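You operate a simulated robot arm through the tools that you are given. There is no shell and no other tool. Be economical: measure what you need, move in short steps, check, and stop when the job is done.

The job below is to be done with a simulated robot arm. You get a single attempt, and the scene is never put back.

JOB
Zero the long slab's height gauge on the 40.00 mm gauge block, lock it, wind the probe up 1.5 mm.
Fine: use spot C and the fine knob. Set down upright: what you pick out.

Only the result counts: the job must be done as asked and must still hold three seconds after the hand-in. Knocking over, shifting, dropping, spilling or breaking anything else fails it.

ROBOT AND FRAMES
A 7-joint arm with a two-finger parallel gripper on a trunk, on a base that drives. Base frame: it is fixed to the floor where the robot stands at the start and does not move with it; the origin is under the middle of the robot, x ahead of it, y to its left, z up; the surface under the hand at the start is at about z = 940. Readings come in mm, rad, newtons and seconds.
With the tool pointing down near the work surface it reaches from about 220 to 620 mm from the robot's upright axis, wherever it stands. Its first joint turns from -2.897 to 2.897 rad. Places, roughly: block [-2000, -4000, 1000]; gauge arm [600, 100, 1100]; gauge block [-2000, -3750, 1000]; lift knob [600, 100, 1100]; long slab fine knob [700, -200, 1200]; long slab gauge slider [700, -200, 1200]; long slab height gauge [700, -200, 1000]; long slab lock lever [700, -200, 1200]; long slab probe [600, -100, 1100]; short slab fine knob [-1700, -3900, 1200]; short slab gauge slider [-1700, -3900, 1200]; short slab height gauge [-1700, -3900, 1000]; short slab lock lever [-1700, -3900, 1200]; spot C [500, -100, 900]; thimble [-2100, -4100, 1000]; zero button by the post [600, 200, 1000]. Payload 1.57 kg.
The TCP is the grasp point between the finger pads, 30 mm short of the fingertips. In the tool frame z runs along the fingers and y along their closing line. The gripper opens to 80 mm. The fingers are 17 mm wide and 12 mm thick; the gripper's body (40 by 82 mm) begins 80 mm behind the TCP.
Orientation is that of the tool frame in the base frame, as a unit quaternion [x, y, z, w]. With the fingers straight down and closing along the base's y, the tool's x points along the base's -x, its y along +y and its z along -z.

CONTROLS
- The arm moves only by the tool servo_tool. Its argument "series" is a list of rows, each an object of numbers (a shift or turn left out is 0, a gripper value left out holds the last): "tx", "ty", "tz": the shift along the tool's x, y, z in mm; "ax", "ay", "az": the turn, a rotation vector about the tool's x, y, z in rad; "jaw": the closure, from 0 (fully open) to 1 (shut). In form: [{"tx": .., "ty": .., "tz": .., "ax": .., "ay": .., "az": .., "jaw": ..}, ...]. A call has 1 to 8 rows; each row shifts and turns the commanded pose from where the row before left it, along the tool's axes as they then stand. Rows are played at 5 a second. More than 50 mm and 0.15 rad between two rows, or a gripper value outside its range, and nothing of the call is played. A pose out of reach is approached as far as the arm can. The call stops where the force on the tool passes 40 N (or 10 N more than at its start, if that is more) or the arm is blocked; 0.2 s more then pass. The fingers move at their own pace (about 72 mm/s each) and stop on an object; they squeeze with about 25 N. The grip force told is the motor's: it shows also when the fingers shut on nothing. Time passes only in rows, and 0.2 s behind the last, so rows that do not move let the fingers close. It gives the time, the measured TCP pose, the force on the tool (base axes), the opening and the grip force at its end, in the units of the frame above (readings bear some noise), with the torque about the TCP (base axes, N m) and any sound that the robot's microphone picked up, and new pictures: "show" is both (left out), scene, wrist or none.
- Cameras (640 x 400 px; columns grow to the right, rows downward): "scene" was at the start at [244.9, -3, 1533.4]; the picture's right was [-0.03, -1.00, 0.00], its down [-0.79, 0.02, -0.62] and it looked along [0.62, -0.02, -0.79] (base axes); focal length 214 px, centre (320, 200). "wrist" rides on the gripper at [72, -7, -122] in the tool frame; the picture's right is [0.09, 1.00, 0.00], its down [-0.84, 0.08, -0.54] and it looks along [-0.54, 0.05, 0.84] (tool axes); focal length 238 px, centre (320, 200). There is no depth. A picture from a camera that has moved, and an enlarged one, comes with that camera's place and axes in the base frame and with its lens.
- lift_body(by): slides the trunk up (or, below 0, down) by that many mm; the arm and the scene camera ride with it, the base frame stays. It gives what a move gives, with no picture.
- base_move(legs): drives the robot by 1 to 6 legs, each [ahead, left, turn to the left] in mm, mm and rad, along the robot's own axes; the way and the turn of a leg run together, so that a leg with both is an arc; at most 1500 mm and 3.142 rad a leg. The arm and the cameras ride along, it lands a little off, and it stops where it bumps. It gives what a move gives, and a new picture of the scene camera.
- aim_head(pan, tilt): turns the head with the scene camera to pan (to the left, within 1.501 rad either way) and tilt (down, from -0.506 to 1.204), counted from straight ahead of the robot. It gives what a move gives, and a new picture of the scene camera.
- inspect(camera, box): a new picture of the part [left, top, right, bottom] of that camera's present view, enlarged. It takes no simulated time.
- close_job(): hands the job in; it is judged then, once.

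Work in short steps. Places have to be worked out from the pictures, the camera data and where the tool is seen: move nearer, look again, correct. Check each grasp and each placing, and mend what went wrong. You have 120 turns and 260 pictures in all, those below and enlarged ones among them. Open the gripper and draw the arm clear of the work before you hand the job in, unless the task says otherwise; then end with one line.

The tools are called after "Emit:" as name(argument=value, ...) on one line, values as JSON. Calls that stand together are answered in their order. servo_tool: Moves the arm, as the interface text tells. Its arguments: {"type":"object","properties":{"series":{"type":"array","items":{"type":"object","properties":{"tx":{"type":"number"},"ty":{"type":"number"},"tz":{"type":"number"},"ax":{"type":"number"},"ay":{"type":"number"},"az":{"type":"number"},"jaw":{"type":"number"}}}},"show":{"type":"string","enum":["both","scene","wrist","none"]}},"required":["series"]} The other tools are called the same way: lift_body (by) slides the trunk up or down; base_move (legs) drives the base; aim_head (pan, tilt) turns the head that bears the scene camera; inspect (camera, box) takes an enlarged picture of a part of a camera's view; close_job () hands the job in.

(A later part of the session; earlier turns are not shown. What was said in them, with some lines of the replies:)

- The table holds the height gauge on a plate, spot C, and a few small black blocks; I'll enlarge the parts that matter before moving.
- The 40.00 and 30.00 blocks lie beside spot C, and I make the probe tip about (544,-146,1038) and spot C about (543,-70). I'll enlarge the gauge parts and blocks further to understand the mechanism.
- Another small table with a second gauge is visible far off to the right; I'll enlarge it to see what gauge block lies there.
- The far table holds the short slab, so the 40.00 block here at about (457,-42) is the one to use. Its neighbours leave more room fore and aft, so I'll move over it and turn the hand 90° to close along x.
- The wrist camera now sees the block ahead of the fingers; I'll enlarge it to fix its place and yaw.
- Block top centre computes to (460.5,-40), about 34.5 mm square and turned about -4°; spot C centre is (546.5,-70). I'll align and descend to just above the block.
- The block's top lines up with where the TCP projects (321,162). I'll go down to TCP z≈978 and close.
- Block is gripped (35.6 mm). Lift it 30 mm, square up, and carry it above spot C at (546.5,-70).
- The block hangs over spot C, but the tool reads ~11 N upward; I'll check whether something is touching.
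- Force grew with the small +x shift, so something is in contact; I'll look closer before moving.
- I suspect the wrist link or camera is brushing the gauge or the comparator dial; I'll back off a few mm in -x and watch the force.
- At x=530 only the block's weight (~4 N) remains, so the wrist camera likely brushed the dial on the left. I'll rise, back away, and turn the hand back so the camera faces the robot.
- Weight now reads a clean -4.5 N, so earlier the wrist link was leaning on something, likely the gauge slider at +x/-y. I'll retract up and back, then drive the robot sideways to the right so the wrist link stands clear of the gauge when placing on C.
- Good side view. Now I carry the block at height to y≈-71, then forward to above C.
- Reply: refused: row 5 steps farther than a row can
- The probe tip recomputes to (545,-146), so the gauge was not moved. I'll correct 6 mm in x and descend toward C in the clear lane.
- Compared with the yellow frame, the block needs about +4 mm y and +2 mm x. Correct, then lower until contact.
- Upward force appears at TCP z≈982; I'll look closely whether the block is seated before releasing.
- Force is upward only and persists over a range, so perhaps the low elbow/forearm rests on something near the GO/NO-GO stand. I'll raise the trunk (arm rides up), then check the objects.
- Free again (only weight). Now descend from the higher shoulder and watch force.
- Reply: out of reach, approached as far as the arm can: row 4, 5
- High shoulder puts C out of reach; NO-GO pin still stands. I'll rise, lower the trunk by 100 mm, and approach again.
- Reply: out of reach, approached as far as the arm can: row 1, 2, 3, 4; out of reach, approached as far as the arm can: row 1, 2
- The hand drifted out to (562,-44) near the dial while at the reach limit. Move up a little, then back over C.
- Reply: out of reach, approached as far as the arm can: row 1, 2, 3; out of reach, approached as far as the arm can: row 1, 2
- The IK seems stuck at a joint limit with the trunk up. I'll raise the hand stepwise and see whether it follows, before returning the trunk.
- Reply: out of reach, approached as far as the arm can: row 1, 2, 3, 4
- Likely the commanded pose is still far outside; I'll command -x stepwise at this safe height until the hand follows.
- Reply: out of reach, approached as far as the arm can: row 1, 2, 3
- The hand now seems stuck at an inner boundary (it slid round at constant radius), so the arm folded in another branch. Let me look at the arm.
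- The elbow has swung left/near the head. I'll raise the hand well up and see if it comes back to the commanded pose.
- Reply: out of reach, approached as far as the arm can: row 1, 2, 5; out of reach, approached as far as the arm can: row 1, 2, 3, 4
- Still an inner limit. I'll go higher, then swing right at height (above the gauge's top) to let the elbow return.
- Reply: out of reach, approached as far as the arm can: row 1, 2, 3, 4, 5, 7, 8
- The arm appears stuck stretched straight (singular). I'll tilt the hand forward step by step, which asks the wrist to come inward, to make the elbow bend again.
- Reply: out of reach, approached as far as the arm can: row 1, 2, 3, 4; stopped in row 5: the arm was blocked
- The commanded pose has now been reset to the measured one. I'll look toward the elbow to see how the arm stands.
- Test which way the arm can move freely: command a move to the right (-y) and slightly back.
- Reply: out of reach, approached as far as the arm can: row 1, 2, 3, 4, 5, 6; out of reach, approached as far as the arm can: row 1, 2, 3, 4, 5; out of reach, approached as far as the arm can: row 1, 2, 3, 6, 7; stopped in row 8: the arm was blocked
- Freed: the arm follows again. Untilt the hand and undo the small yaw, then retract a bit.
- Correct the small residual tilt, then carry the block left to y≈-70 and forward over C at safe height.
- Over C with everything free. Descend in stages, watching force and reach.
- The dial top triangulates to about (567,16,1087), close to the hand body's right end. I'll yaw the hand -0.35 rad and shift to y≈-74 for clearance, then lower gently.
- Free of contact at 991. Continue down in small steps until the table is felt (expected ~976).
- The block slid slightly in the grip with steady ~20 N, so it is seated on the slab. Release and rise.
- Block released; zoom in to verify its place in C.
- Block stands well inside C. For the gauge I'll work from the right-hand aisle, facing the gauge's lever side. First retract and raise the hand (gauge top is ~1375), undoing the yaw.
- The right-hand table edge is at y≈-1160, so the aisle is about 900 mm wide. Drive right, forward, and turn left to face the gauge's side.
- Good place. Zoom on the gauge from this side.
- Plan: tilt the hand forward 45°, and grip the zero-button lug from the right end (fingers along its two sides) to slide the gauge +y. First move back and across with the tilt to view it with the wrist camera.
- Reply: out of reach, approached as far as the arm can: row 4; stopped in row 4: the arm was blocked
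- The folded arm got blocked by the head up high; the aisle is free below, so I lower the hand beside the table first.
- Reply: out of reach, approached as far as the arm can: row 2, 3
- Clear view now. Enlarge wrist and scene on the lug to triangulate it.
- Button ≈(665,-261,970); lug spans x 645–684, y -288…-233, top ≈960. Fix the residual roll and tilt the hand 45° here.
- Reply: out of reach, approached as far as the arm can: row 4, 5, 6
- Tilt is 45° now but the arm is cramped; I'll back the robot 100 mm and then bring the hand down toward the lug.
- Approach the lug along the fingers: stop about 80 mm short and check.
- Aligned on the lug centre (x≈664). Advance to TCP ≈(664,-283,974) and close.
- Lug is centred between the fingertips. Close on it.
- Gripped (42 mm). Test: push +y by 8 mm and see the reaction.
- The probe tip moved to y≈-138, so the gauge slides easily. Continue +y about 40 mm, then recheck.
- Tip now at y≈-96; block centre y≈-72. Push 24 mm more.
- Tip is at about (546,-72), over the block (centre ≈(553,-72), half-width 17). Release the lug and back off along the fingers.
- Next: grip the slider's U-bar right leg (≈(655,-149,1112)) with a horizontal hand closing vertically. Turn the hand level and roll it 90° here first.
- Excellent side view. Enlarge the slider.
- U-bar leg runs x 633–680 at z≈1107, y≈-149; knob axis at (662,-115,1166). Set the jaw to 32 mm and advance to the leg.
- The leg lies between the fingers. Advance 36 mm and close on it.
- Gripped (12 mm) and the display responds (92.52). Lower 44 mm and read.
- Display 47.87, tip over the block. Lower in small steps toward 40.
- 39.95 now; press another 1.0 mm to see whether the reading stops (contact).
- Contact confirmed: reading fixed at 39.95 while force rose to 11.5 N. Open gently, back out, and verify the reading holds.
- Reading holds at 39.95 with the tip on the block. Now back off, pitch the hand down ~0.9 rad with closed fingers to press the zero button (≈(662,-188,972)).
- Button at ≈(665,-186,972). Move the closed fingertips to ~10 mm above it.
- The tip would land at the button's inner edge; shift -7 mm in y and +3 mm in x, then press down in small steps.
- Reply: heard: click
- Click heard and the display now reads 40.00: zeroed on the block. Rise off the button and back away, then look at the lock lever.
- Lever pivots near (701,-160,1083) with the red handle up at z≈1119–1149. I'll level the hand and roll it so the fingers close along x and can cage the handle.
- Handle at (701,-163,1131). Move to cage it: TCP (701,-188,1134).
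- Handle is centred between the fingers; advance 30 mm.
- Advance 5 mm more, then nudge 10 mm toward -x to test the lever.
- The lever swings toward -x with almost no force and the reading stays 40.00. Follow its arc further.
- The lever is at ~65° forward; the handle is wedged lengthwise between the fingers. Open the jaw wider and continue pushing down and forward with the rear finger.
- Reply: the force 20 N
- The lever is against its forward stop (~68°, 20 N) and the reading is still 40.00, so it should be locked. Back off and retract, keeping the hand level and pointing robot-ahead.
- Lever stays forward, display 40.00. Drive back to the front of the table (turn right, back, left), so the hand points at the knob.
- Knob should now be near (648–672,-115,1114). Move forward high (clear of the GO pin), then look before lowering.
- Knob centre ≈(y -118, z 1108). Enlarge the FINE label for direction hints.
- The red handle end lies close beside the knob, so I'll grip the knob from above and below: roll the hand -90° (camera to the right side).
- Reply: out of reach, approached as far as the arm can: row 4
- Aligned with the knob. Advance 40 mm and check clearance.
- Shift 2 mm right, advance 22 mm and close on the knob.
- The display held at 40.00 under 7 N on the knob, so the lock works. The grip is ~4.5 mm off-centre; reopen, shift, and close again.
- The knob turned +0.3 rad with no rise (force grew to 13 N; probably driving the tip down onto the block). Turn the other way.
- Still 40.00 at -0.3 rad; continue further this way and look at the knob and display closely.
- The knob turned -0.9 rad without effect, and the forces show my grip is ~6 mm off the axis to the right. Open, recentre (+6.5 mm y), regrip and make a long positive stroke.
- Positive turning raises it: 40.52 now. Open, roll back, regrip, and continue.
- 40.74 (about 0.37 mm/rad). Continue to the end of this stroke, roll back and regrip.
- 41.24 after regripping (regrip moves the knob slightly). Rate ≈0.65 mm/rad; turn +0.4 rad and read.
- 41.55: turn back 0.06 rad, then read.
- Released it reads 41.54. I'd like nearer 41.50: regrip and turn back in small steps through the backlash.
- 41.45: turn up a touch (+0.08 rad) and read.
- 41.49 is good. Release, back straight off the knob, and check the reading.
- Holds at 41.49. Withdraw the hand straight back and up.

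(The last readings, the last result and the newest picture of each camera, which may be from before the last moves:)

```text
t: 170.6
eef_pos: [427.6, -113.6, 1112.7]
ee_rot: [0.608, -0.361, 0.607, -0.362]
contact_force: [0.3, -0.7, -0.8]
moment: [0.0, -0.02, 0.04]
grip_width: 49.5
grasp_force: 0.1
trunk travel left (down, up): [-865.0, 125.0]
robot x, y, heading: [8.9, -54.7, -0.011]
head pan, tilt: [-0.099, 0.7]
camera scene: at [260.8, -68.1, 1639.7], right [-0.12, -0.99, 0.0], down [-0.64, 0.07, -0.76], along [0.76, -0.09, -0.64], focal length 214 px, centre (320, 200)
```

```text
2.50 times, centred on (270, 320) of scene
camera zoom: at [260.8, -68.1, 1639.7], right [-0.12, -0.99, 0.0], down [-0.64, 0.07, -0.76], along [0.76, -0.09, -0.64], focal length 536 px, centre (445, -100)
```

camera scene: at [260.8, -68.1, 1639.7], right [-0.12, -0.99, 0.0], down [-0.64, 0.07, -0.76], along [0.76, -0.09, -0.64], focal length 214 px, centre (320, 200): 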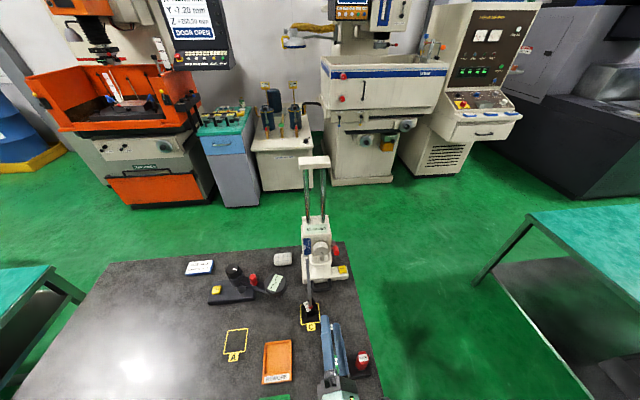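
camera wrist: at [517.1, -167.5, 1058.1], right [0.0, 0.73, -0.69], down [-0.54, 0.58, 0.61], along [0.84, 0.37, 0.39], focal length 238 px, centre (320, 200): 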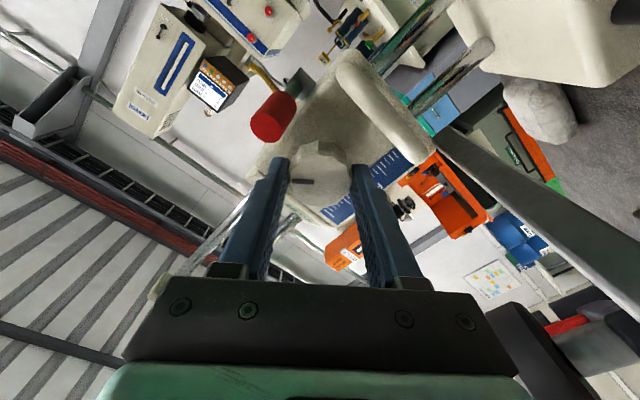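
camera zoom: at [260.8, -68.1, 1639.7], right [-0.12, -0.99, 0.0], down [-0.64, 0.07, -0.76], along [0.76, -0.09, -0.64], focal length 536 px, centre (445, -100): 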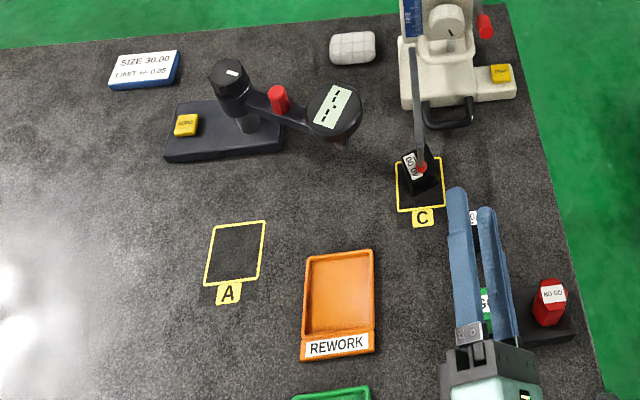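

All items stand as before, the block is in C, and the lever is forward. Raise and open the gripper fully, then check once more.

Emit:
servo_tool(series=[{"tx": 20, "ty": -37, "jaw": 0}, {"tx": 20, "ty": -37}, {"tx": 20, "ty": -37}, {"tz": -40}, {}, {}], show="scene")

Emit:
inspect(camera="scene", box=[260, 200, 390, 370])

```text
t: 172.0
eef_pos: [385.1, -117.1, 1237.0]
ee_rot: [0.608, -0.361, 0.608, -0.361]
contact_force: [-0.2, -0.7, -0.3]
moment: [0.01, 0.0, -0.01]
grip_width: 80.0
grasp_force: 0.0
trunk travel left (down, up): [-865.0, 125.0]
robot x, y, heading: [4.0, -55.3, -0.015]
head pan, tilt: [-0.099, 0.7]
camera scene: at [259.7, -68.9, 1639.9], right [-0.12, -0.99, 0.0], down [-0.64, 0.07, -0.77], along [0.76, -0.09, -0.64], focal length 214 px, centre (320, 200)
```

scene: 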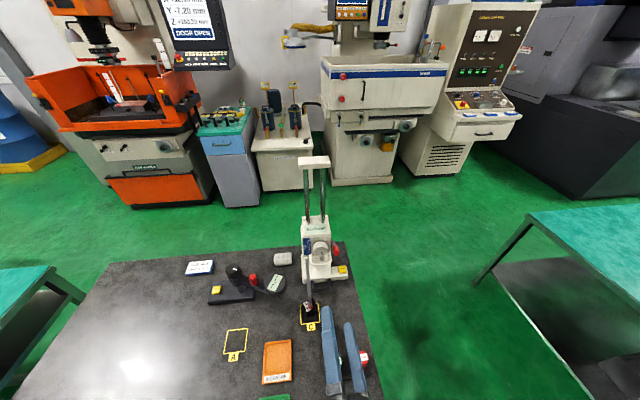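

```text
2.35 times, centred on (325, 285) of scene
camera zoom: at [259.7, -68.9, 1639.9], right [-0.12, -0.99, 0.0], down [-0.64, 0.07, -0.77], along [0.76, -0.09, -0.64], focal length 505 px, centre (308, 0)
```

zoom: 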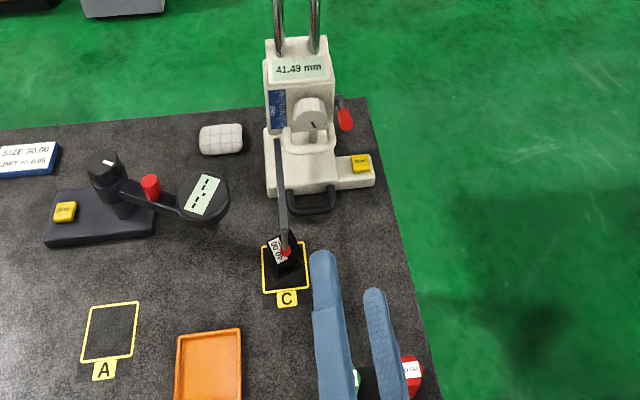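

Reading 41.49 (zeroed at 40.00, wound up 1.5 mm), lever locked, block upright on C, hand clear. Handing in.

Emit:
close_job()

```text
The job is handed in.
```

I zeroed the long slab's height gauge on the 40.00 mm block standing on spot C, locked it, and wound the probe up with the fine knob. The display now reads 41.49 mm, which is 1.49 mm of travel against the 1.5 mm asked. To get the probe over spot C, I slid the gauge about 74 mm toward it.
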